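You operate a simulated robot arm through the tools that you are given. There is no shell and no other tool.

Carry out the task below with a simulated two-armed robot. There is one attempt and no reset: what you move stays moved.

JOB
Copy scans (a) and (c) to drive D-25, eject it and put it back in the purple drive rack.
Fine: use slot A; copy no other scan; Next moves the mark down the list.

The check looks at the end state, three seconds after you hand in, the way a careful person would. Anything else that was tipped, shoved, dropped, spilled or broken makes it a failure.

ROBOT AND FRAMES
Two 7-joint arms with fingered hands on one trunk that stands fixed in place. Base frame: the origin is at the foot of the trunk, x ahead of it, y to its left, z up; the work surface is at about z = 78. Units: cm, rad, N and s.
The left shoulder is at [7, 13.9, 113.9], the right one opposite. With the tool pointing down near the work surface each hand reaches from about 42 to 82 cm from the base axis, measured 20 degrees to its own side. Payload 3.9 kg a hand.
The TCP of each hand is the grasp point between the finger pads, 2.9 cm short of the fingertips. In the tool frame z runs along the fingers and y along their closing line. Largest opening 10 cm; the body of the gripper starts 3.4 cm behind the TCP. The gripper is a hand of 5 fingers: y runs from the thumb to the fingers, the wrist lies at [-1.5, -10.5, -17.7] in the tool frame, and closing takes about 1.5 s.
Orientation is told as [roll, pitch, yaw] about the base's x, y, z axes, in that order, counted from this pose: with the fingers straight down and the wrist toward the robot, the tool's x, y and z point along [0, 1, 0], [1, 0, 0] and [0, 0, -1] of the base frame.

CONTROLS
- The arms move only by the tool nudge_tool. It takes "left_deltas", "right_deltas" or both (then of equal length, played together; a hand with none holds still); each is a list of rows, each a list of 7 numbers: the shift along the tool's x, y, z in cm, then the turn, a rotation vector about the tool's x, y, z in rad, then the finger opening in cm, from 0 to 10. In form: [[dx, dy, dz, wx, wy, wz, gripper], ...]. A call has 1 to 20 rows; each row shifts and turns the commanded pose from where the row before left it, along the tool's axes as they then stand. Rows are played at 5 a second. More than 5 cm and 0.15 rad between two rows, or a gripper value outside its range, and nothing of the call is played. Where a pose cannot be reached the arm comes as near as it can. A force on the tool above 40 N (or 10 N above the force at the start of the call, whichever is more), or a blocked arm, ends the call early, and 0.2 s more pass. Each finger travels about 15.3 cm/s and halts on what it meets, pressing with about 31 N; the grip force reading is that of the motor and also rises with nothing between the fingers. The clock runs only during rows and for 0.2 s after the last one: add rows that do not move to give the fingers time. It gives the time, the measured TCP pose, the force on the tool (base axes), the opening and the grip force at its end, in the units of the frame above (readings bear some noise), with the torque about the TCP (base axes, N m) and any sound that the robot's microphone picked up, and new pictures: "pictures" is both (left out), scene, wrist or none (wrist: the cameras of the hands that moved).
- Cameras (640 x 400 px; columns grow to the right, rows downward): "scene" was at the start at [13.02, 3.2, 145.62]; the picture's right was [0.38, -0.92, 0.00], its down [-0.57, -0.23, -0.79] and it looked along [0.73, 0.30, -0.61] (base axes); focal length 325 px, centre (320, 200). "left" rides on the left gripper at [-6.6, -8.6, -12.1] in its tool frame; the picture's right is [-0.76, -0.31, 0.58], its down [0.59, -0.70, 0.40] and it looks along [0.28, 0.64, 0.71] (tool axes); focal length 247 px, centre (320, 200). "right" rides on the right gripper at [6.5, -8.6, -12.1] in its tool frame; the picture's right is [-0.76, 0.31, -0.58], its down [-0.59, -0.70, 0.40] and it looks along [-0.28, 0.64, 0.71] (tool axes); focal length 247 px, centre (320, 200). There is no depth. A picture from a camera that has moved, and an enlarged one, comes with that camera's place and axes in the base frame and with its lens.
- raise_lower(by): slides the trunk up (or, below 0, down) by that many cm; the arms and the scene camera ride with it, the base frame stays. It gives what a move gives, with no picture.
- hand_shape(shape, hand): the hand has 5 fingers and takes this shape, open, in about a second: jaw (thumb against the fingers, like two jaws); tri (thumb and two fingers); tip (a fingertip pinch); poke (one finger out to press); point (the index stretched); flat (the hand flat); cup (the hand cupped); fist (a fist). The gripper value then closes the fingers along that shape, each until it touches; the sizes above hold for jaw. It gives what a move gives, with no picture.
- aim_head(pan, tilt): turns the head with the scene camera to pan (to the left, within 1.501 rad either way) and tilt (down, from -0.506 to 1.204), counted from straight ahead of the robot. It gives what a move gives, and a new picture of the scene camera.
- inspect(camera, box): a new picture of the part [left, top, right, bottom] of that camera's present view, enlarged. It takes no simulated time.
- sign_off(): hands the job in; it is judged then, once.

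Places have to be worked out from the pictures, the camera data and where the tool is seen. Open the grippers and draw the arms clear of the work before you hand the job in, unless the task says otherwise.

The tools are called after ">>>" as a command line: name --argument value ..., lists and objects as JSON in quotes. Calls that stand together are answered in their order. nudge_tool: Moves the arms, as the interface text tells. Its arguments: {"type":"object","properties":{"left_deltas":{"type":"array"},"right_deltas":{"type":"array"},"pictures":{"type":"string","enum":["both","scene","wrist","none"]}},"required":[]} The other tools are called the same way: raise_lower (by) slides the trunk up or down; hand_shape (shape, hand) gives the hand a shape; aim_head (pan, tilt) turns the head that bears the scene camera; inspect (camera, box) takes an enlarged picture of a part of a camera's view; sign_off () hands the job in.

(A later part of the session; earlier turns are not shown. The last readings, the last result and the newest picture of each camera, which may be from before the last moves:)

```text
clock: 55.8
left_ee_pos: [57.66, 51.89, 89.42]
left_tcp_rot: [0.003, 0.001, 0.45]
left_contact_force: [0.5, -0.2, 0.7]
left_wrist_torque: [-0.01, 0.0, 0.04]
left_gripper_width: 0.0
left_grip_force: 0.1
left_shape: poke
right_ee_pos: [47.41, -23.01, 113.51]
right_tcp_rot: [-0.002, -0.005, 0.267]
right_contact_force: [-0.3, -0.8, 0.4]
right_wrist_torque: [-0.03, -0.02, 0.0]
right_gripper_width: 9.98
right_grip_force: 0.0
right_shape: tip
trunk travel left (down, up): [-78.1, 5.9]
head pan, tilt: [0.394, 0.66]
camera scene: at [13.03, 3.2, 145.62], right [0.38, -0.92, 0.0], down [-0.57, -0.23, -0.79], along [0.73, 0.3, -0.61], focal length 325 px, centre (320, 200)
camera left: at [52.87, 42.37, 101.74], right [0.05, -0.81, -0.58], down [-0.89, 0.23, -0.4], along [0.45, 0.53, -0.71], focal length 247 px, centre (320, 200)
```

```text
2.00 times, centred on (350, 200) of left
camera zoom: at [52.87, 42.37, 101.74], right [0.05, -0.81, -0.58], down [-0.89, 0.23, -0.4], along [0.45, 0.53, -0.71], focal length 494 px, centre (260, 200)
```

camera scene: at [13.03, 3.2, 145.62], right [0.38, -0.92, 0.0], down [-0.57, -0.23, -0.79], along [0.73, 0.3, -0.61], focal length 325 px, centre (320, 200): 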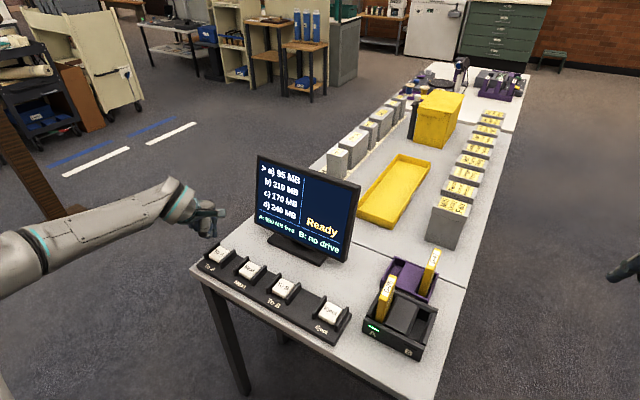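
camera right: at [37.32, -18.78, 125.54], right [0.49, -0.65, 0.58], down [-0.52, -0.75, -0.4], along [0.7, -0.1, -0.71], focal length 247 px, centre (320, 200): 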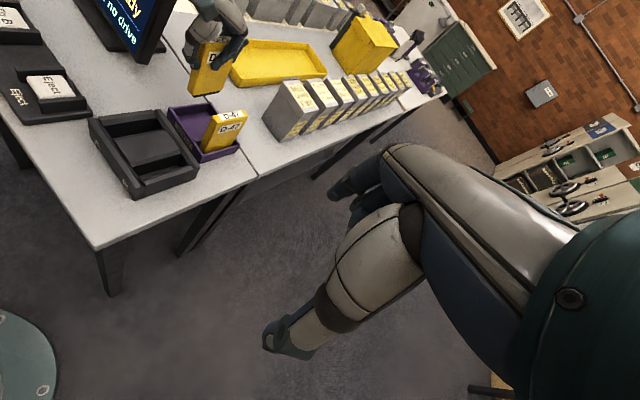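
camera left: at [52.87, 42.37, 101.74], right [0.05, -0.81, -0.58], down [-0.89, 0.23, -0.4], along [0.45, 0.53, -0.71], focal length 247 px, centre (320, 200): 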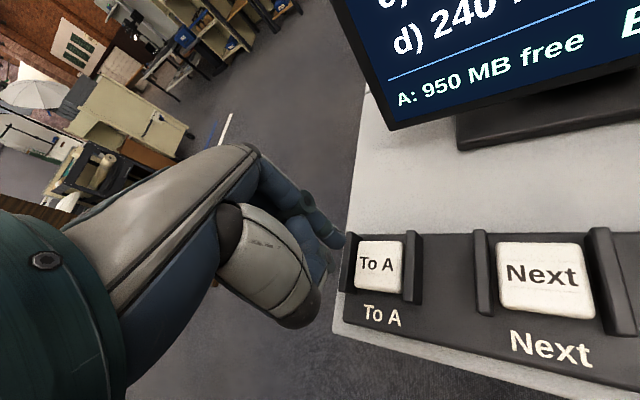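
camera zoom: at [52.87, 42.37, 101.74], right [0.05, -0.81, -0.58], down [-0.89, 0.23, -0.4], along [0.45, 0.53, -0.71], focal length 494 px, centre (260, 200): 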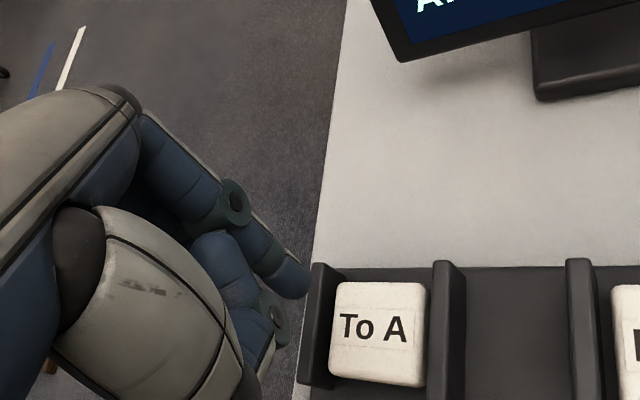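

The fingertip is about 5–6 cm above the key and within ~1 cm of its centre. I nudge 0.8 cm toward the robot and lower 3 cm more for a close check.

>>> nudge_tool --left_deltas '[[-0.28, -0.8, 0, 0, 0, 0, 0], [0, 0, 1.5, 0, 0, 0, 0], [0, 0, 1.5, 0, 0, 0, 0], [0, 0, 0, 0, 0, 0, 0], [0, 0, 0, 0, 0, 0, 0]]' --pictures "none"

>>> inspect --camera "scene" --box '[195, 215, 265, 285]'

>>> inspect --camera "left" --box '[250, 150, 450, 310]'

```text
clock: 57.0
left_ee_pos: [57.08, 51.37, 86.57]
left_tcp_rot: [0.003, 0.002, 0.447]
left_contact_force: [0.1, 0.1, -0.3]
left_wrist_torque: [0.0, -0.01, 0.01]
left_gripper_width: 0.0
left_grip_force: 0.0
left_shape: poke
right_ee_pos: [47.35, -22.93, 113.44]
right_tcp_rot: [-0.003, -0.005, 0.268]
right_contact_force: [0.3, 0.2, -0.7]
right_wrist_torque: [0.0, 0.0, -0.03]
right_gripper_width: 9.99
right_grip_force: 0.1
right_shape: tip
trunk travel left (down, up): [-78.1, 5.9]
head pan, tilt: [0.394, 0.66]
```

```text
5.71 times, centred on (230, 250) of scene
camera zoom: at [13.05, 3.2, 145.62], right [0.38, -0.92, 0.0], down [-0.57, -0.24, -0.79], along [0.73, 0.3, -0.61], focal length 1855 px, centre (834, -86)
```

zoom: 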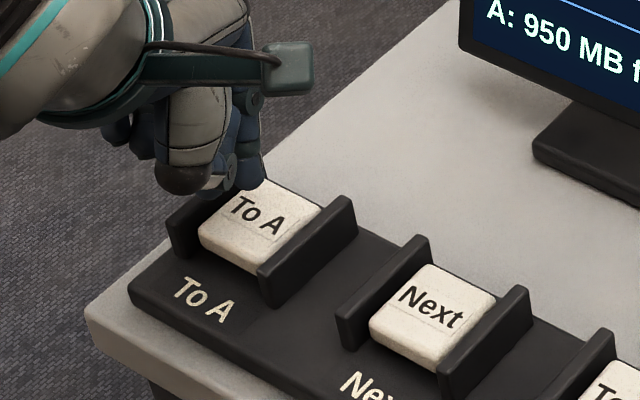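

```text
2.50 times, centred on (350, 230) of left
camera zoom: at [52.26, 41.79, 98.7], right [0.05, -0.81, -0.58], down [-0.89, 0.23, -0.4], along [0.45, 0.53, -0.71], focal length 617 px, centre (245, 125)
```

zoom: 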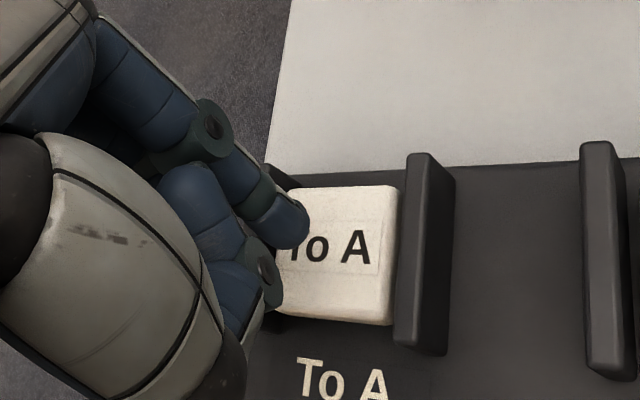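

Dropping the fingertip straight down lands within ~0.5 cm of the key's centre in both views. I lower 1.6 cm and then press in small steps watching the force and sound.

>>> nudge_tool --left_deltas '[[0, 0, 0.8, 0, 0, 0, 0], [0, 0, 0.8, 0, 0, 0, 0], [0, 0, 0, 0, 0, 0, 0]]' --pictures "none"

>>> inspect --camera "left" --box '[250, 150, 450, 310]'

>>> inspect --camera "scene" --box '[195, 215, 265, 285]'

```text
clock: 57.8
left_ee_pos: [57.01, 51.38, 84.92]
left_tcp_rot: [0.001, 0.003, 0.449]
left_contact_force: [-0.1, 0.2, -0.6]
left_wrist_torque: [-0.01, -0.02, -0.02]
left_gripper_width: 0.0
left_grip_force: 0.1
left_shape: poke
right_ee_pos: [47.4, -22.99, 113.43]
right_tcp_rot: [-0.002, -0.005, 0.267]
right_contact_force: [-0.4, 0.9, 0.8]
right_wrist_torque: [0.0, 0.0, 0.01]
right_gripper_width: 9.96
right_grip_force: 0.0
right_shape: tip
trunk travel left (down, up): [-78.1, 5.9]
head pan, tilt: [0.394, 0.66]
```

```text
2.50 times, centred on (350, 230) of left
camera zoom: at [52.21, 41.82, 97.15], right [0.05, -0.81, -0.58], down [-0.89, 0.23, -0.4], along [0.45, 0.53, -0.71], focal length 617 px, centre (245, 125)
```

zoom: 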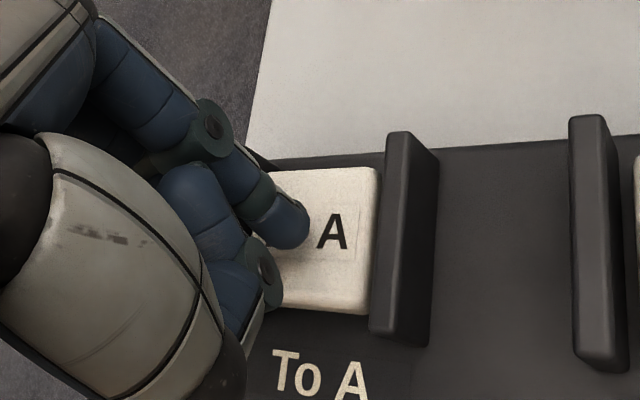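

```text
5.71 times, centred on (230, 250) of scene
camera zoom: at [13.01, 3.19, 145.63], right [0.38, -0.92, 0.0], down [-0.57, -0.23, -0.79], along [0.73, 0.3, -0.61], focal length 1855 px, centre (834, -86)
```

zoom: 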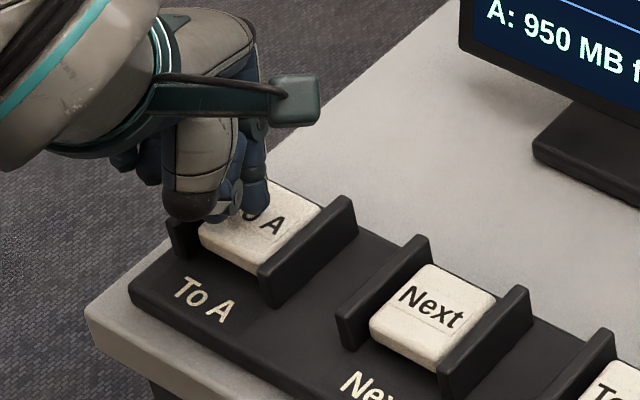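

The fingertip is just above the key and the thumb knuckle is clear of the guards. I press down in 0.3 cm steps.

>>> nudge_tool --left_deltas '[[0, 0, 0.3, 0, 0, 0, 0], [0, 0, 0.3, 0, 0, 0, 0], [0, 0, 0, 0, 0, 0, 0]]' --pictures "none"

```text
clock: 58.6
left_ee_pos: [56.99, 51.52, 84.35]
left_tcp_rot: [0.002, 0.0, 0.448]
left_contact_force: [0.1, 0.4, 2.9]
left_wrist_torque: [0.04, 0.0, 0.0]
left_gripper_width: 0.0
left_grip_force: 0.0
left_shape: poke
right_ee_pos: [47.35, -22.97, 113.49]
right_tcp_rot: [-0.001, -0.005, 0.267]
right_contact_force: [-0.6, 0.1, -0.5]
right_wrist_torque: [0.01, 0.0, -0.01]
right_gripper_width: 9.97
right_grip_force: 0.0
right_shape: tip
trunk travel left (down, up): [-78.1, 5.9]
head pan, tilt: [0.394, 0.66]
```

Contact at 2.9 N. I press another 0.3 cm.

>>> nudge_tool --left_deltas '[[0, 0, 0.15, 0, 0, 0, 0], [0, 0, 0.15, 0, 0, 0, 0], [0, 0, 0, 0, 0, 0, 0]]' --pictures "none"

>>> inspect --camera "scene" --box '[250, 150, 365, 265]'

```text
clock: 59.4
left_ee_pos: [56.97, 51.47, 84.22]
left_tcp_rot: [0.003, -0.001, 0.449]
left_contact_force: [0.1, 2.1, 6.4]
left_wrist_torque: [0.12, 0.02, -0.04]
left_gripper_width: 0.01
left_grip_force: 0.1
left_shape: poke
right_ee_pos: [47.28, -23.04, 113.51]
right_tcp_rot: [-0.001, -0.006, 0.267]
right_contact_force: [-0.1, 0.3, -0.1]
right_wrist_torque: [0.03, -0.01, 0.0]
right_gripper_width: 9.99
right_grip_force: 0.0
right_shape: tip
trunk travel left (down, up): [-78.1, 5.9]
head pan, tilt: [0.394, 0.66]
heard: click
```

```text
3.48 times, centred on (308, 208) of scene
camera zoom: at [12.94, 3.15, 145.64], right [0.38, -0.92, 0.0], down [-0.56, -0.23, -0.79], along [0.73, 0.3, -0.61], focal length 1129 px, centre (364, 174)
```

zoom: 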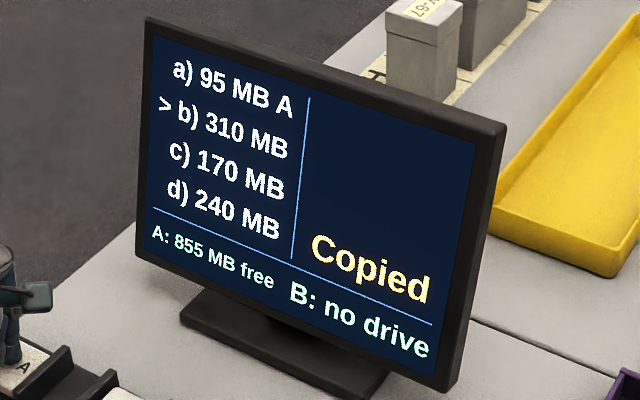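

A click: scan a) is copied to A (855 MB free) and the mark has moved by itself to b). So only one Next is needed; I lift straight off the key now.

>>> nudge_tool --left_deltas '[[0, 0, -1, 0, 0, 0, 0], [0, 0, -2, 0, 0, 0, 0], [0, 0, -2, 0, 0, 0, 0], [0, 0, 0, 0, 0, 0, 0]]' --pictures "none"

>>> inspect --camera "scene" --box '[250, 150, 365, 265]'

>>> inspect --camera "scene" --box '[180, 200, 280, 290]'

```text
clock: 60.4
left_ee_pos: [57.01, 51.4, 88.84]
left_tcp_rot: [0.001, 0.001, 0.449]
left_contact_force: [-0.2, -0.6, 0.2]
left_wrist_torque: [0.0, 0.03, 0.01]
left_gripper_width: 0.0
left_grip_force: 0.0
left_shape: poke
right_ee_pos: [47.43, -22.89, 113.44]
right_tcp_rot: [-0.002, -0.005, 0.266]
right_contact_force: [-0.5, -0.1, 0.3]
right_wrist_torque: [0.02, 0.02, -0.02]
right_gripper_width: 9.97
right_grip_force: 0.0
right_shape: tip
trunk travel left (down, up): [-78.1, 5.9]
head pan, tilt: [0.394, 0.66]
```

```text
3.48 times, centred on (308, 208) of scene
camera zoom: at [13.05, 3.22, 145.62], right [0.38, -0.92, 0.0], down [-0.57, -0.24, -0.79], along [0.73, 0.3, -0.61], focal length 1129 px, centre (364, 174)
```

zoom: 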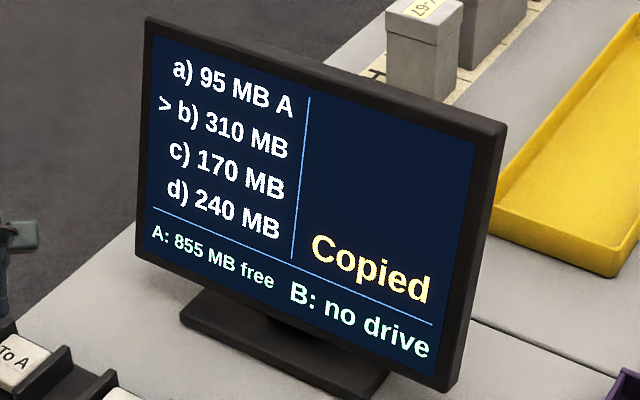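

```text
4.44 times, centred on (230, 245) of scene
camera zoom: at [13.05, 3.22, 145.62], right [0.38, -0.92, 0.0], down [-0.57, -0.24, -0.79], along [0.73, 0.3, -0.61], focal length 1443 px, centre (720, 0)
```

zoom: 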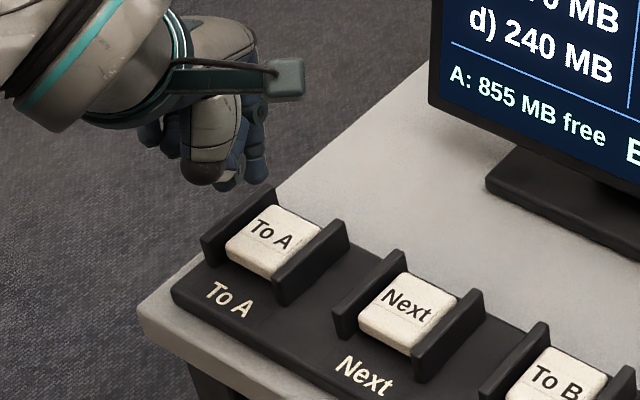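

The release was clean: a) has one "A", mark on b). Next lies about (−1.6, −10.5) from To A, so I move the hand over there at this height.

>>> nudge_tool --left_deltas '[[-2.917, -2.0, 0, 0, 0, 0, 0], [-2.917, -2.0, 0, 0, 0, 0, 0], [-2.917, -2.0, 0, 0, 0, 0, 0], [0, 0, 1.5, 0, 0, 0, 0], [0, 0, 0, 0, 0, 0, 0], [0, 0, 0, 0, 0, 0, 0]]' --pictures "none"

>>> inspect --camera "scene" --box '[205, 215, 295, 305]'

>>> inspect --camera "left" --box '[250, 150, 450, 310]'

```text
clock: 61.8
left_ee_pos: [55.41, 40.9, 87.62]
left_tcp_rot: [0.004, 0.002, 0.449]
left_contact_force: [-0.1, -0.4, -0.3]
left_wrist_torque: [-0.03, -0.02, -0.01]
left_gripper_width: 0.0
left_grip_force: 0.0
left_shape: poke
right_ee_pos: [47.44, -22.92, 113.44]
right_tcp_rot: [-0.001, -0.005, 0.269]
right_contact_force: [-0.2, 0.1, 0.4]
right_wrist_torque: [0.01, -0.01, 0.01]
right_gripper_width: 9.97
right_grip_force: 0.0
right_shape: tip
trunk travel left (down, up): [-78.1, 5.9]
head pan, tilt: [0.394, 0.66]
```

```text
4.44 times, centred on (250, 260) of scene
camera zoom: at [13.03, 3.17, 145.62], right [0.38, -0.92, 0.0], down [-0.57, -0.23, -0.79], along [0.73, 0.3, -0.61], focal length 1443 px, centre (631, -67)
```

zoom: 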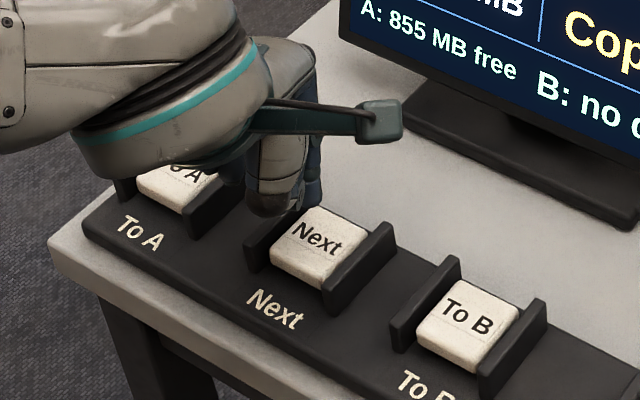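

```text
2.50 times, centred on (350, 230) of left
camera zoom: at [50.63, 31.4, 99.74], right [0.05, -0.81, -0.58], down [-0.89, 0.23, -0.4], along [0.45, 0.53, -0.71], focal length 617 px, centre (245, 125)
```

zoom: 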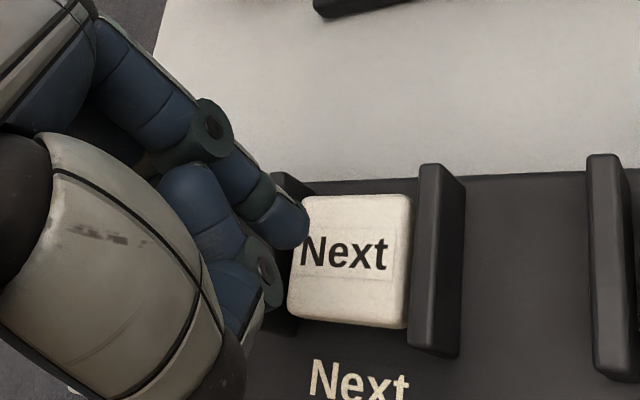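

The view matches the To A approach. I lower to just above the Next key and then press in small steps.

>>> nudge_tool --left_deltas '[[0, 0, 1.0, 0, 0, 0, 0], [0, 0, 1.0, 0, 0, 0, 0], [0, 0, 0.5, 0, 0, 0, 0], [0, 0, 0, 0, 0, 0, 0]]' --pictures "none"

>>> inspect --camera "scene" --box '[205, 215, 295, 305]'

>>> inspect --camera "left" --box '[250, 150, 450, 310]'

```text
clock: 62.8
left_ee_pos: [55.44, 40.92, 84.97]
left_tcp_rot: [0.001, 0.002, 0.448]
left_contact_force: [-0.6, 0.0, -0.9]
left_wrist_torque: [0.0, 0.0, -0.01]
left_gripper_width: 0.0
left_grip_force: 0.1
left_shape: poke
right_ee_pos: [47.4, -22.9, 113.43]
right_tcp_rot: [0.0, -0.005, 0.267]
right_contact_force: [-0.3, -0.5, -0.5]
right_wrist_torque: [0.0, 0.04, 0.0]
right_gripper_width: 10.0
right_grip_force: 0.0
right_shape: tip
trunk travel left (down, up): [-78.1, 5.9]
head pan, tilt: [0.394, 0.66]
```

```text
4.44 times, centred on (250, 260) of scene
camera zoom: at [13.02, 3.2, 145.62], right [0.38, -0.92, 0.0], down [-0.57, -0.23, -0.79], along [0.73, 0.3, -0.61], focal length 1443 px, centre (631, -67)
```

zoom: 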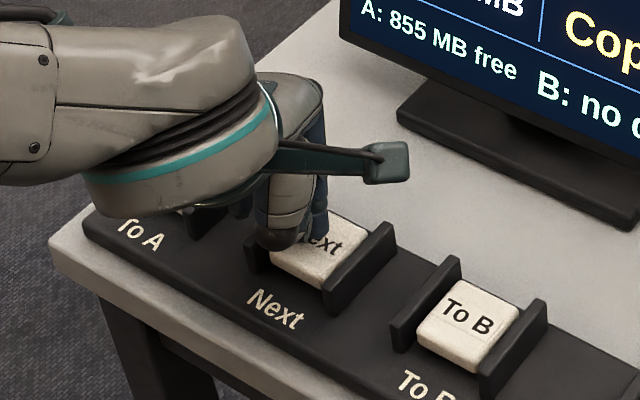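

```text
2.50 times, centred on (350, 230) of left
camera zoom: at [50.61, 31.34, 97.23], right [0.05, -0.81, -0.58], down [-0.89, 0.23, -0.4], along [0.45, 0.53, -0.71], focal length 617 px, centre (245, 125)
```

zoom: 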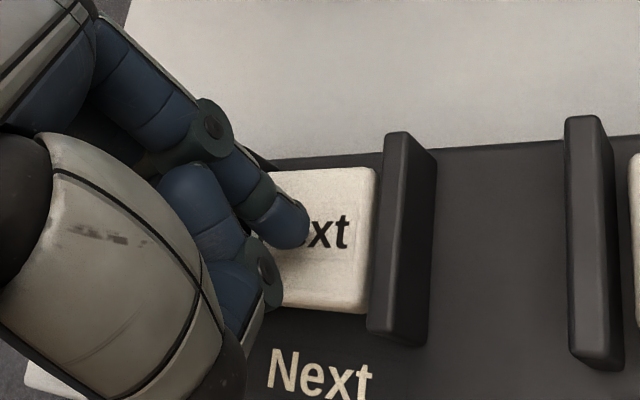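

Same alignment as before. I press Next 0.9 cm down in steps, as for To A.

>>> nudge_tool --left_deltas '[[0, 0, 0.3, 0, 0, 0, 0], [0, 0, 0.3, 0, 0, 0, 0], [0, 0, 0.15, 0, 0, 0, 0], [0, 0, 0.15, 0, 0, 0, 0], [0, 0, 0, 0, 0, 0, 0]]' --pictures "none"

>>> inspect --camera "scene" --box '[250, 150, 365, 265]'

```text
clock: 64.0
left_ee_pos: [55.36, 41.01, 84.14]
left_tcp_rot: [0.002, 0.0, 0.449]
left_contact_force: [2.0, -0.1, 5.0]
left_wrist_torque: [0.02, 0.01, -0.04]
left_gripper_width: 0.0
left_grip_force: 0.2
left_shape: poke
right_ee_pos: [47.41, -23.12, 113.45]
right_tcp_rot: [-0.001, -0.003, 0.267]
right_contact_force: [-0.3, 0.0, 0.0]
right_wrist_torque: [-0.01, 0.01, -0.03]
right_gripper_width: 9.98
right_grip_force: 0.1
right_shape: tip
trunk travel left (down, up): [-78.1, 5.9]
head pan, tilt: [0.394, 0.66]
heard: click
```

```text
3.48 times, centred on (308, 208) of scene
camera zoom: at [12.97, 3.14, 145.63], right [0.38, -0.92, 0.0], down [-0.57, -0.23, -0.79], along [0.73, 0.3, -0.61], focal length 1129 px, centre (364, 174)
```

zoom: 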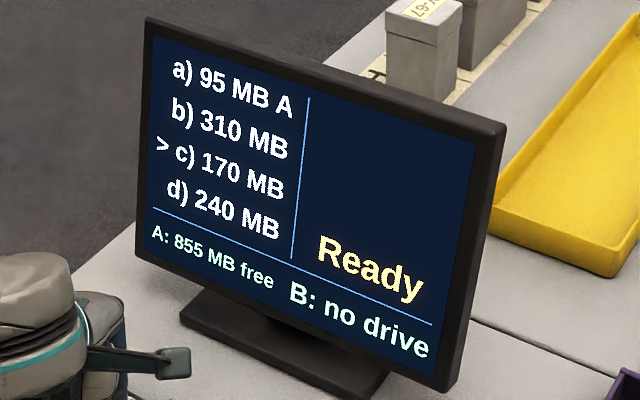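

Click: the mark is now on c). I lift off and check it stays there.

>>> nudge_tool --left_deltas '[[0, 0, -1, 0, 0, 0, 0], [0, 0, -2, 0, 0, 0, 0], [0, 0, -1.8, 0, 0, 0, 0], [2.917, 2.0, 0, 0, 0, 0, 0], [2.917, 2.0, 0, 0, 0, 0, 0], [2.917, 2.0, 0, 0, 0, 0, 0], [0, 0, 0, 0, 0, 0, 0], [0, 0, 0, 0, 0, 0, 0]]' --pictures "none"

>>> inspect --camera "scene" --box '[250, 150, 365, 265]'

>>> inspect --camera "left" --box '[250, 150, 450, 310]'

```text
clock: 65.8
left_ee_pos: [57.09, 51.5, 89.08]
left_tcp_rot: [0.001, 0.003, 0.45]
left_contact_force: [0.3, 0.4, -0.2]
left_wrist_torque: [-0.01, 0.01, -0.01]
left_gripper_width: 0.0
left_grip_force: 0.0
left_shape: poke
right_ee_pos: [47.41, -22.99, 113.43]
right_tcp_rot: [-0.002, -0.005, 0.268]
right_contact_force: [0.4, 0.1, -0.9]
right_wrist_torque: [0.01, 0.02, -0.02]
right_gripper_width: 9.95
right_grip_force: 0.0
right_shape: tip
trunk travel left (down, up): [-78.1, 5.9]
head pan, tilt: [0.394, 0.66]
```

```text
3.48 times, centred on (308, 208) of scene
camera zoom: at [13.02, 3.2, 145.62], right [0.38, -0.92, 0.0], down [-0.57, -0.23, -0.79], along [0.73, 0.3, -0.61], focal length 1129 px, centre (364, 174)
```

zoom: 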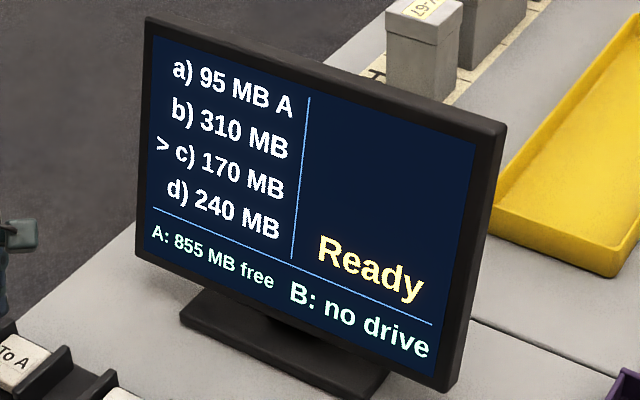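

```text
2.50 times, centred on (350, 230) of left
camera zoom: at [52.27, 41.9, 101.21], right [0.05, -0.81, -0.58], down [-0.89, 0.23, -0.4], along [0.45, 0.53, -0.71], focal length 617 px, centre (245, 125)
```

zoom: 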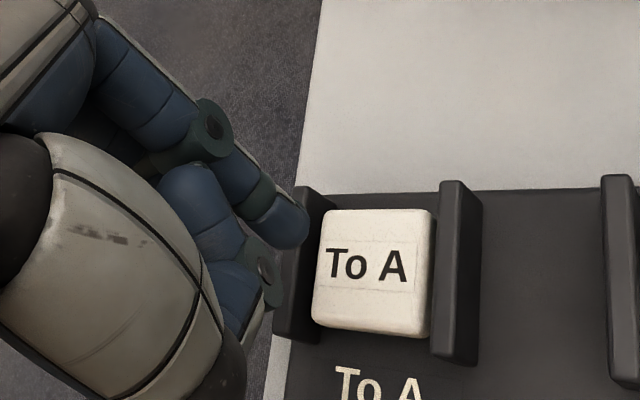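

The mark is on c) and the hand is back over To A. I lower and press once in the same way.

>>> nudge_tool --left_deltas '[[0, 0, 1.5, 0, 0, 0, 0], [0, 0, 1.5, 0, 0, 0, 0], [0, 0, 1.1, 0, 0, 0, 0], [0, 0, 0, 0, 0, 0, 0], [0, 0, 0.3, 0, 0, 0, 0], [0, 0, 0.3, 0, 0, 0, 0], [0, 0, 0.15, 0, 0, 0, 0], [0, 0, 0.15, 0, 0, 0, 0], [0, 0, 0, 0, 0, 0, 0]]' --pictures "none"

>>> inspect --camera "scene" --box '[250, 150, 365, 265]'

```text
clock: 67.8
left_ee_pos: [56.96, 51.44, 83.99]
left_tcp_rot: [0.002, -0.002, 0.449]
left_contact_force: [0.8, 2.3, 9.0]
left_wrist_torque: [0.18, -0.01, -0.05]
left_gripper_width: 0.0
left_grip_force: 0.0
left_shape: poke
right_ee_pos: [47.3, -23.09, 113.4]
right_tcp_rot: [0.0, -0.006, 0.267]
right_contact_force: [-0.9, 0.5, -0.8]
right_wrist_torque: [0.0, 0.0, 0.02]
right_gripper_width: 9.99
right_grip_force: 0.2
right_shape: tip
trunk travel left (down, up): [-78.1, 5.9]
head pan, tilt: [0.394, 0.66]
heard: click
```

```text
3.48 times, centred on (308, 208) of scene
camera zoom: at [12.91, 3.13, 145.65], right [0.38, -0.92, 0.0], down [-0.56, -0.23, -0.79], along [0.73, 0.3, -0.61], focal length 1129 px, centre (364, 174)
```

zoom: 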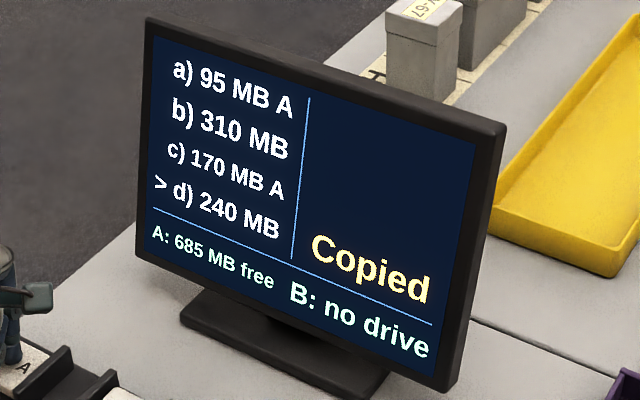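

Scan c) is now copied too (685 MB free; a) and c) marked "A"). I lift off and move high across to above the Eject key near [52.4, 17.1].

>>> nudge_tool --left_deltas '[[0, 0, -1, 0, 0, 0, 0], [0, 0, -2, 0, 0, 0, 0], [0, 0, -4, 0, 0, 0, 0], [0, 0, -4, 0, 0, 0, 0], [-3.49, -2.38, 0, 0, 0, 0, 0], [-3.49, -2.38, 0, 0, 0, 0, 0], [-3.49, -2.38, 0, 0, 0, 0, 0], [-3.49, -2.38, 0, 0, 0, 0, 0], [-3.49, -2.38, 0, 0, 0, 0, 0], [-3.49, -2.38, 0, 0, 0, 0, 0], [-3.49, -2.38, 0, 0, 0, 0, 0], [-3.49, -2.38, 0, 0, 0, 0, 0], [0, 0, 0, 0, 0, 0, 0], [0, 0, 0, 0, 0, 0, 0]]' --pictures "both"

>>> inspect --camera "left" --box '[250, 100, 490, 310]'

```text
clock: 70.8
left_ee_pos: [51.86, 17.96, 94.84]
left_tcp_rot: [0.004, 0.002, 0.447]
left_contact_force: [0.2, 0.7, 0.4]
left_wrist_torque: [0.01, 0.02, 0.01]
left_gripper_width: 0.03
left_grip_force: 0.1
left_shape: poke
right_ee_pos: [47.27, -22.89, 113.45]
right_tcp_rot: [-0.002, -0.007, 0.266]
right_contact_force: [0.0, 0.3, -0.3]
right_wrist_torque: [0.03, 0.01, 0.0]
right_gripper_width: 9.99
right_grip_force: 0.1
right_shape: tip
trunk travel left (down, up): [-78.1, 5.9]
head pan, tilt: [0.394, 0.66]
camera scene: at [13.03, 3.16, 145.62], right [0.38, -0.92, 0.0], down [-0.57, -0.23, -0.79], along [0.73, 0.3, -0.61], focal length 325 px, centre (320, 200)
camera left: at [47.06, 8.33, 107.15], right [0.05, -0.81, -0.58], down [-0.89, 0.23, -0.4], along [0.45, 0.53, -0.71], focal length 247 px, centre (320, 200)
```

scene: 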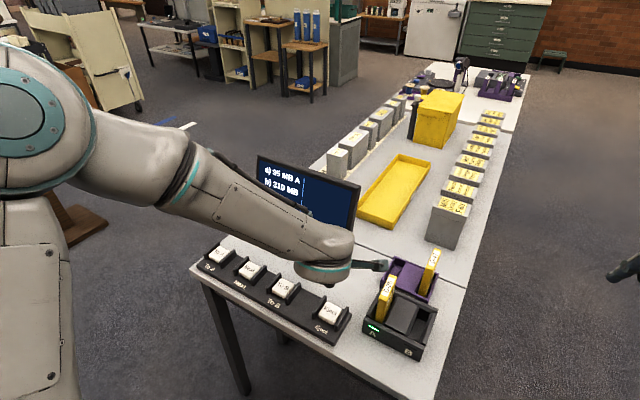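
left: 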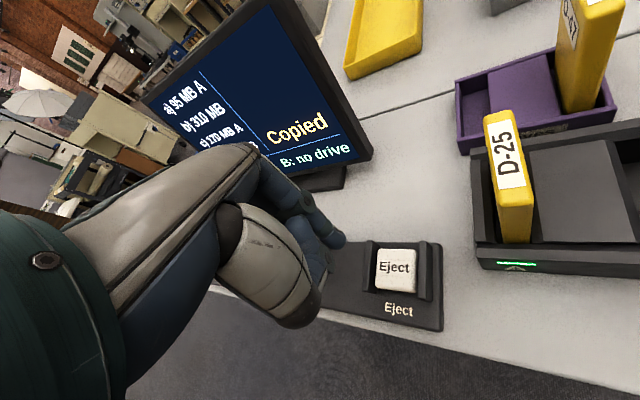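

```text
1.90 times, centred on (370, 205) of left
camera zoom: at [47.06, 8.33, 107.15], right [0.05, -0.81, -0.58], down [-0.89, 0.23, -0.4], along [0.45, 0.53, -0.71], focal length 470 px, centre (225, 190)
```

zoom: 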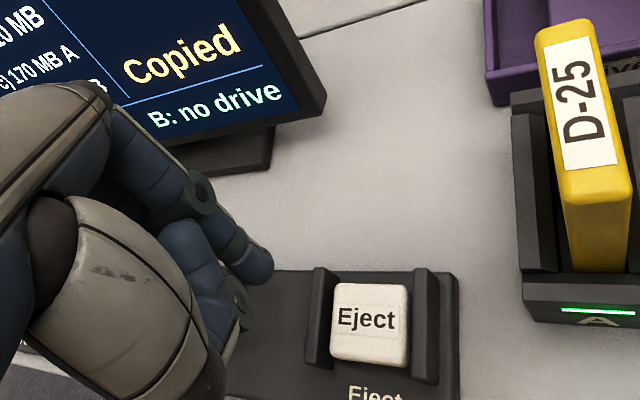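

Eject sits in exactly the same place relative to the hand as To A did, so the fingertip is aligned. I lower to just above the key and check.

>>> nudge_tool --left_deltas '[[0, 0, 3, 0, 0, 0, 0], [0, 0, 3, 0, 0, 0, 0], [0, 0, 2.5, 0, 0, 0, 0], [0, 0, 1.3, 0, 0, 0, 0], [0, 0, 0, 0, 0, 0, 0]]' --pictures "none"

>>> inspect --camera "left" --box '[250, 150, 450, 310]'

>>> inspect --camera "right" --box '[0, 0, 240, 200]'

```text
clock: 72.0
left_ee_pos: [51.95, 18.01, 85.17]
left_tcp_rot: [0.002, 0.002, 0.448]
left_contact_force: [0.5, 0.4, 0.1]
left_wrist_torque: [-0.01, 0.0, -0.02]
left_gripper_width: 0.02
left_grip_force: 0.0
left_shape: poke
right_ee_pos: [47.33, -23.01, 113.49]
right_tcp_rot: [-0.003, -0.005, 0.266]
right_contact_force: [1.5, -0.3, -0.6]
right_wrist_torque: [0.0, 0.0, 0.02]
right_gripper_width: 10.0
right_grip_force: 0.0
right_shape: tip
trunk travel left (down, up): [-78.1, 5.9]
head pan, tilt: [0.394, 0.66]
```

```text
2.50 times, centred on (350, 230) of left
camera zoom: at [47.1, 8.36, 97.31], right [0.05, -0.81, -0.58], down [-0.89, 0.23, -0.4], along [0.45, 0.53, -0.71], focal length 617 px, centre (245, 125)
```

zoom: 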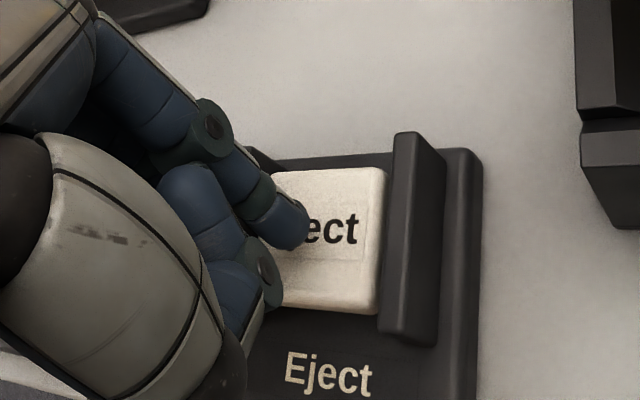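

```text
2.00 times, centred on (120, 100) of right
camera zoom: at [37.25, -18.83, 125.56], right [0.49, -0.65, 0.58], down [-0.52, -0.75, -0.4], along [0.7, -0.1, -0.71], focal length 494 px, centre (720, 400)
```

zoom: 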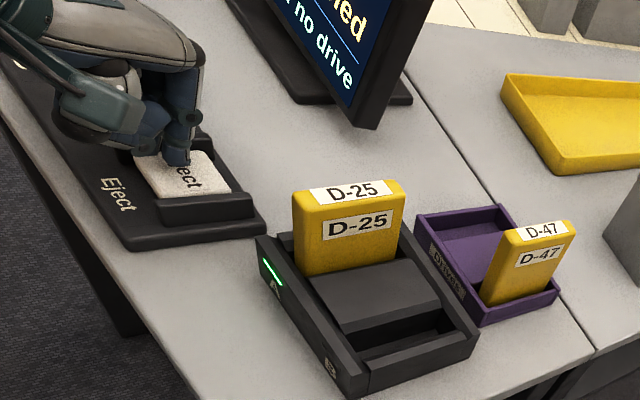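

The fingertip is right over the Eject key. I press it in the same small steps.

>>> nudge_tool --left_deltas '[[0, 0, 0.35, 0, 0, 0, 0], [0, 0, 0.35, 0, 0, 0, 0], [0, 0, 0.2, 0, 0, 0, 0], [0, 0, 0.2, 0, 0, 0, 0], [0, 0, 0, 0, 0, 0, 0]]' --pictures "none"

>>> inspect --camera "right" --box '[0, 0, 240, 200]'

>>> inspect --camera "scene" --box '[250, 150, 450, 360]'

```text
clock: 73.2
left_ee_pos: [51.99, 17.87, 84.02]
left_tcp_rot: [0.004, 0.0, 0.45]
left_contact_force: [0.0, 0.5, 8.3]
left_wrist_torque: [0.11, 0.02, 0.0]
left_gripper_width: 0.0
left_grip_force: 0.0
left_shape: poke
right_ee_pos: [47.22, -23.01, 113.42]
right_tcp_rot: [0.0, -0.006, 0.266]
right_contact_force: [1.3, 0.0, -0.9]
right_wrist_torque: [0.02, 0.0, 0.0]
right_gripper_width: 9.96
right_grip_force: 0.1
right_shape: tip
trunk travel left (down, up): [-78.1, 5.9]
head pan, tilt: [0.394, 0.66]
heard: click
```

```text
2.00 times, centred on (120, 100) of right
camera zoom: at [37.19, -18.86, 125.58], right [0.49, -0.65, 0.58], down [-0.52, -0.75, -0.4], along [0.7, -0.1, -0.71], focal length 494 px, centre (720, 400)
```

zoom: 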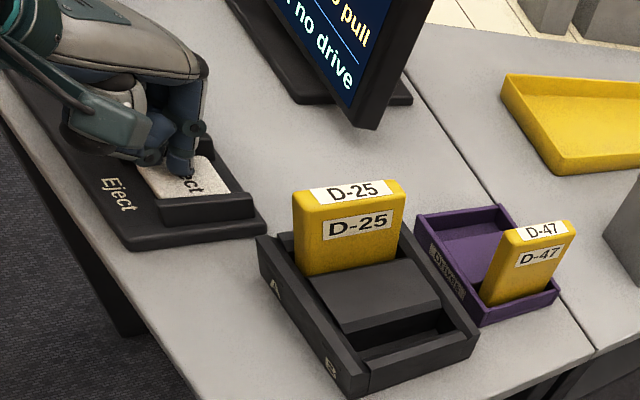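

```text
1.90 times, centred on (350, 255) of scene
camera zoom: at [12.93, 3.16, 145.64], right [0.38, -0.92, 0.0], down [-0.56, -0.23, -0.79], along [0.73, 0.3, -0.61], focal length 618 px, centre (263, 95)
```

zoom: 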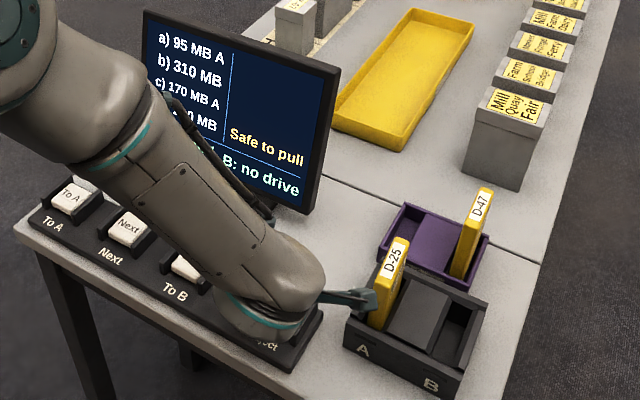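

"Safe to pull" is shown and slot A's light is off. I lift the finger off Eject, raise the hand well clear, and change it back to jaw shape.

>>> nudge_tool --left_deltas '[[0, 0, -1, 0, 0, 0, 0], [0, 0, -3, 0, 0, 0, 0], [0, 0, -4, 0, 0, 0, 0], [0, 0, -4, 0, 0, 0, 0], [0, 0, -4, 0, 0, 0, 0], [0, 0, -4, 0, 0, 0, 0], [0, 0, -3, 0, 0, 0, 0], [0, 0, 0, 0, 0, 0, 0]]' --pictures "none"

>>> hand_shape --hand "left" --shape "jaw"

>>> inspect --camera "scene" --box '[350, 240, 450, 360]'

>>> inspect --camera "right" --box '[80, 60, 240, 200]'

>>> inspect --camera "scene" --box '[250, 150, 365, 265]'

```text
clock: 75.0
left_ee_pos: [52.03, 17.94, 106.96]
left_tcp_rot: [0.004, 0.002, 0.448]
left_contact_force: [0.1, 0.2, -0.4]
left_wrist_torque: [-0.02, -0.02, -0.01]
left_gripper_width: 0.0
left_grip_force: 0.1
left_shape: poke
right_ee_pos: [47.4, -22.88, 113.5]
right_tcp_rot: [-0.003, -0.006, 0.267]
right_contact_force: [-0.2, 0.1, -0.5]
right_wrist_torque: [0.0, -0.01, 0.0]
right_gripper_width: 9.96
right_grip_force: 0.0
right_shape: tip
trunk travel left (down, up): [-78.1, 5.9]
head pan, tilt: [0.394, 0.66]
```

```text
clock: 75.9
left_ee_pos: [52.07, 17.94, 106.89]
left_tcp_rot: [0.002, 0.0, 0.449]
left_contact_force: [0.3, 0.9, 0.0]
left_wrist_torque: [0.02, 0.0, 0.02]
left_gripper_width: 9.99
left_grip_force: 0.2
left_shape: jaw
right_ee_pos: [47.32, -23.02, 113.37]
right_tcp_rot: [-0.002, -0.005, 0.267]
right_contact_force: [0.2, -0.5, 0.9]
right_wrist_torque: [0.03, 0.02, 0.03]
right_gripper_width: 9.96
right_grip_force: 0.0
right_shape: tip
trunk travel left (down, up): [-78.1, 5.9]
head pan, tilt: [0.394, 0.66]
```

```text
3.33 times, centred on (400, 300) of scene
camera zoom: at [13.02, 3.2, 145.62], right [0.38, -0.92, 0.0], down [-0.57, -0.23, -0.79], along [0.73, 0.3, -0.61], focal length 1082 px, centre (53, -133)
```

zoom: 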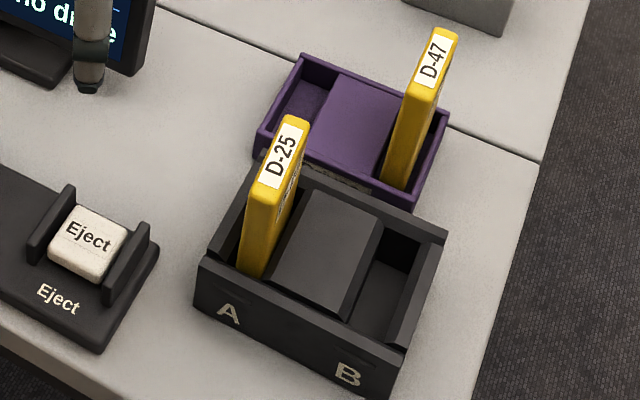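

```text
2.86 times, centred on (160, 130) of right
camera zoom: at [37.27, -18.83, 125.56], right [0.49, -0.65, 0.58], down [-0.52, -0.75, -0.4], along [0.7, -0.1, -0.71], focal length 706 px, centre (777, 400)
```

zoom: 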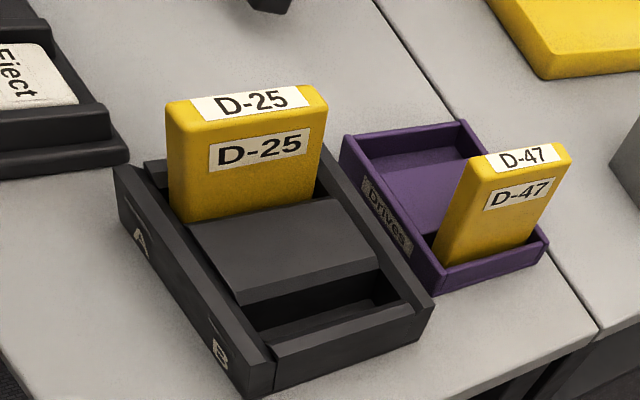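

```text
3.48 times, centred on (308, 208) of scene
camera zoom: at [13.02, 3.2, 145.62], right [0.38, -0.92, 0.0], down [-0.57, -0.23, -0.79], along [0.73, 0.3, -0.61], focal length 1129 px, centre (364, 174)
```

zoom: 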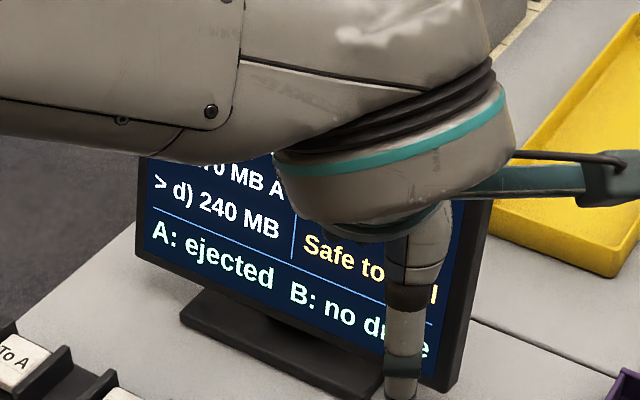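

The screen says "A: ejected – Safe to pull". I take close-ups of D-25 in the dock to place the next grip precisely.

>>> inspect --camera "scene" --box '[370, 268, 406, 316]'

>>> inspect --camera "right" --box '[112, 80, 172, 140]'

>>> inspect --camera "scene" --box '[395, 250, 445, 310]'

```text
8.33 times, centred on (388, 292) of scene
camera zoom: at [13.02, 3.2, 145.62], right [0.38, -0.92, 0.0], down [-0.57, -0.23, -0.79], along [0.73, 0.3, -0.61], focal length 2706 px, centre (-247, -567)
```

zoom: 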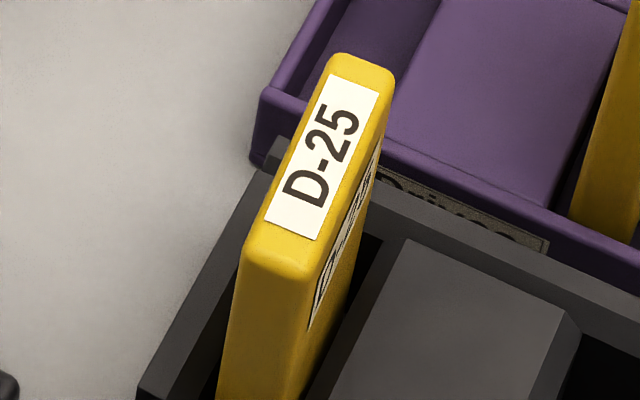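

```text
6.67 times, centred on (142, 110) of right
camera zoom: at [37.27, -18.83, 125.56], right [0.49, -0.65, 0.58], down [-0.52, -0.75, -0.4], along [0.7, -0.1, -0.71], focal length 1646 px, centre (1507, 800)
```

zoom: 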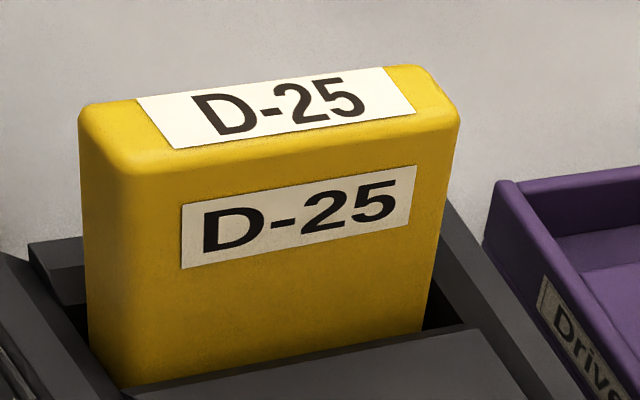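

```text
6.67 times, centred on (420, 280) of scene
camera zoom: at [13.02, 3.2, 145.62], right [0.38, -0.92, 0.0], down [-0.57, -0.23, -0.79], along [0.73, 0.3, -0.61], focal length 2164 px, centre (-347, -333)
```

zoom: 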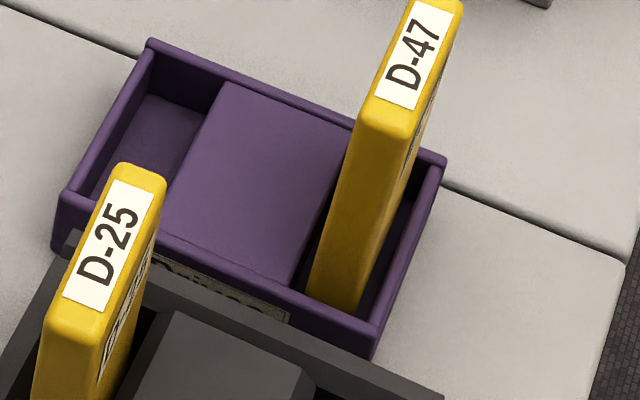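

D-25's top centre in the dock is at [57.0, 6.26, 90.6] with yaw ≈ −0.10. This time I'll offset the hand 0.75 cm to the right so thumb and middle finger pinch the ends cleanly and the index stays off the face. I move above it and turn.

>>> nudge_tool --left_deltas '[[-4.43, -0.34, 0, 0, 0, 0, 10], [-4.43, -0.34, 0, 0, 0, 0, 10], [-4.43, -0.34, 0, 0, 0, 0, 10], [0, 0, 0, 0, 0, 0.112, 10], [0, 0, 0, 0, 0, 0.112, 10], [0, 0, 0, 0, 0, 0.112, 10], [0, 0, 0, 0, 0, 0.112, 10], [0, 0, 0, 0, 0, 0.112, 10], [0, 0, 3, 0, 0, 0, 10], [0, 0, 3, 0, 0, 0, 10], [0, 0, 0, 0, 0, 0, 10], [0, 0, 0, 0, 0, 0, 10]]' --pictures "wrist"

>>> inspect --camera "scene" --box '[340, 200, 450, 330]'

>>> inspect --camera "left" --box '[240, 130, 480, 370]'

```text
clock: 78.5
left_ee_pos: [56.67, 5.62, 100.98]
left_tcp_rot: [0.001, 0.001, -0.11]
left_contact_force: [0.5, -0.7, -0.1]
left_wrist_torque: [-0.02, 0.0, -0.03]
left_gripper_width: 10.01
left_grip_force: 0.0
left_shape: jaw
right_ee_pos: [47.3, -23.0, 113.46]
right_tcp_rot: [-0.001, -0.005, 0.267]
right_contact_force: [0.9, -0.6, -0.2]
right_wrist_torque: [-0.01, 0.02, 0.0]
right_gripper_width: 9.98
right_grip_force: 0.2
right_shape: tip
trunk travel left (down, up): [-78.1, 5.9]
head pan, tilt: [0.394, 0.66]
camera left: at [47.64, 0.02, 113.23], right [-0.39, -0.72, -0.58], down [-0.63, 0.66, -0.4], along [0.67, 0.21, -0.71], focal length 247 px, centre (320, 200)
```

left: 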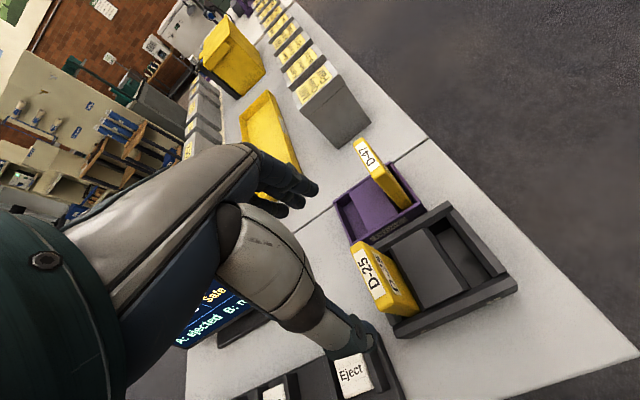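

```text
3.08 times, centred on (395, 265) of scene
camera zoom: at [13.05, 3.2, 145.62], right [0.38, -0.92, 0.0], down [-0.57, -0.23, -0.79], along [0.73, 0.3, -0.61], focal length 999 px, centre (89, 0)
```

zoom: 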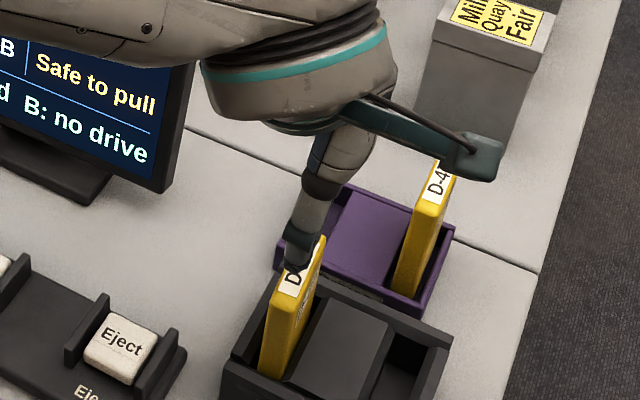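

```text
1.67 times, centred on (360, 250) of left
camera zoom: at [47.64, 0.02, 113.23], right [-0.39, -0.72, -0.58], down [-0.63, 0.66, -0.4], along [0.67, 0.21, -0.71], focal length 412 px, centre (253, 117)
```

zoom: 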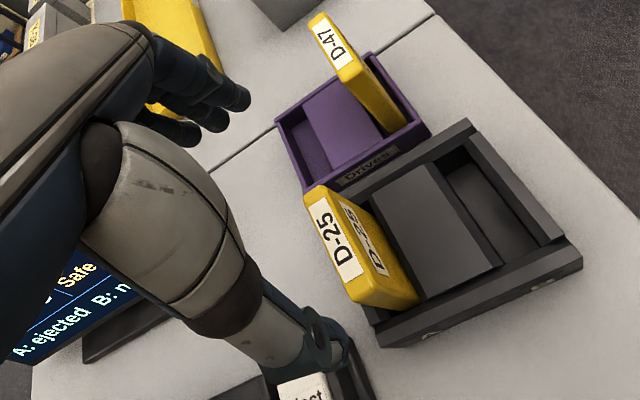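

Position is good to within a few millimetres. I make the small correction and lower the open hand around D-25's top.

>>> nudge_tool --left_deltas '[[-0.09, 0.26, 0, 0, 0, 0, 10], [0, 0, 3, 0, 0, 0, 10], [0, 0, 3, 0, 0, 0, 10], [0, 0, 3, 0, 0, 0, 10], [0, 0, 2.5, 0, 0, 0, 10], [0, 0, 1.2, 0, 0, 0, 10], [0, 0, 0, 0, 0, 0, 10], [0, 0, 0, 0, 0, 0, 10]]' --pictures "none"

>>> inspect --camera "left" --box '[240, 130, 480, 370]'

>>> inspect --camera "right" --box '[90, 50, 200, 150]'

>>> inspect --camera "scene" --box '[350, 240, 430, 330]'

```text
clock: 80.3
left_ee_pos: [57.0, 5.44, 88.21]
left_tcp_rot: [0.001, 0.003, -0.114]
left_contact_force: [-0.2, 0.6, 0.1]
left_wrist_torque: [0.02, 0.0, -0.03]
left_gripper_width: 10.0
left_grip_force: 0.1
left_shape: jaw
right_ee_pos: [47.4, -22.85, 113.52]
right_tcp_rot: [-0.002, -0.006, 0.268]
right_contact_force: [-0.4, -0.2, -0.2]
right_wrist_torque: [-0.02, 0.01, 0.03]
right_gripper_width: 10.0
right_grip_force: 0.1
right_shape: tip
trunk travel left (down, up): [-78.1, 5.9]
head pan, tilt: [0.394, 0.66]
```

```text
1.67 times, centred on (360, 250) of left
camera zoom: at [47.9, -0.1, 100.51], right [-0.39, -0.72, -0.58], down [-0.63, 0.66, -0.4], along [0.67, 0.21, -0.71], focal length 412 px, centre (253, 117)
```

zoom: 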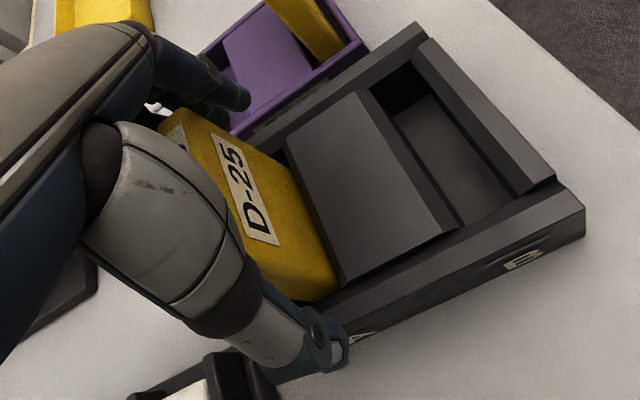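

```text
4.00 times, centred on (145, 100) of right
camera zoom: at [37.28, -18.84, 125.55], right [0.49, -0.65, 0.58], down [-0.52, -0.75, -0.4], along [0.7, -0.1, -0.71], focal length 988 px, centre (1020, 600)
```

zoom: 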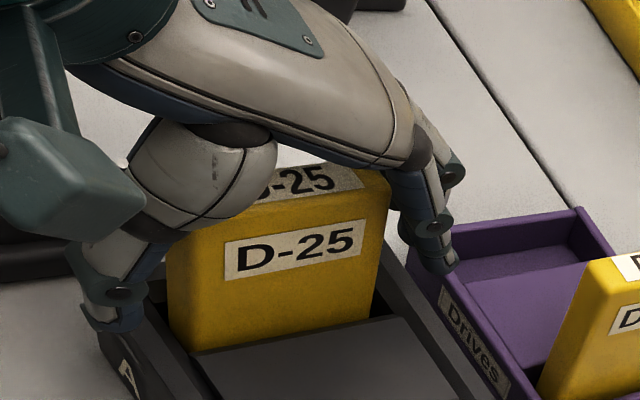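

```text
4.44 times, centred on (390, 285) of scene
camera zoom: at [13.03, 3.19, 145.62], right [0.38, -0.92, 0.0], down [-0.57, -0.23, -0.79], along [0.73, 0.3, -0.61], focal length 1443 px, centre (9, -178)
```

zoom: 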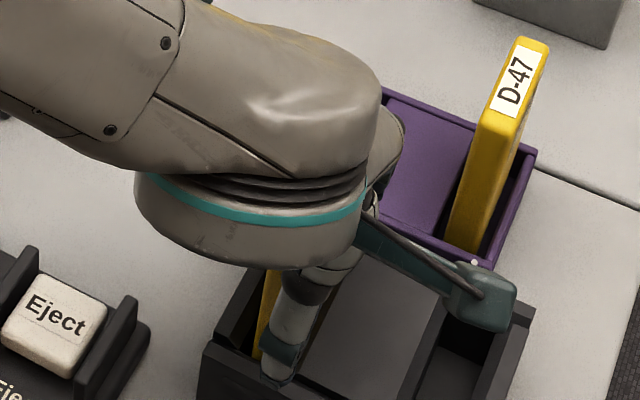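

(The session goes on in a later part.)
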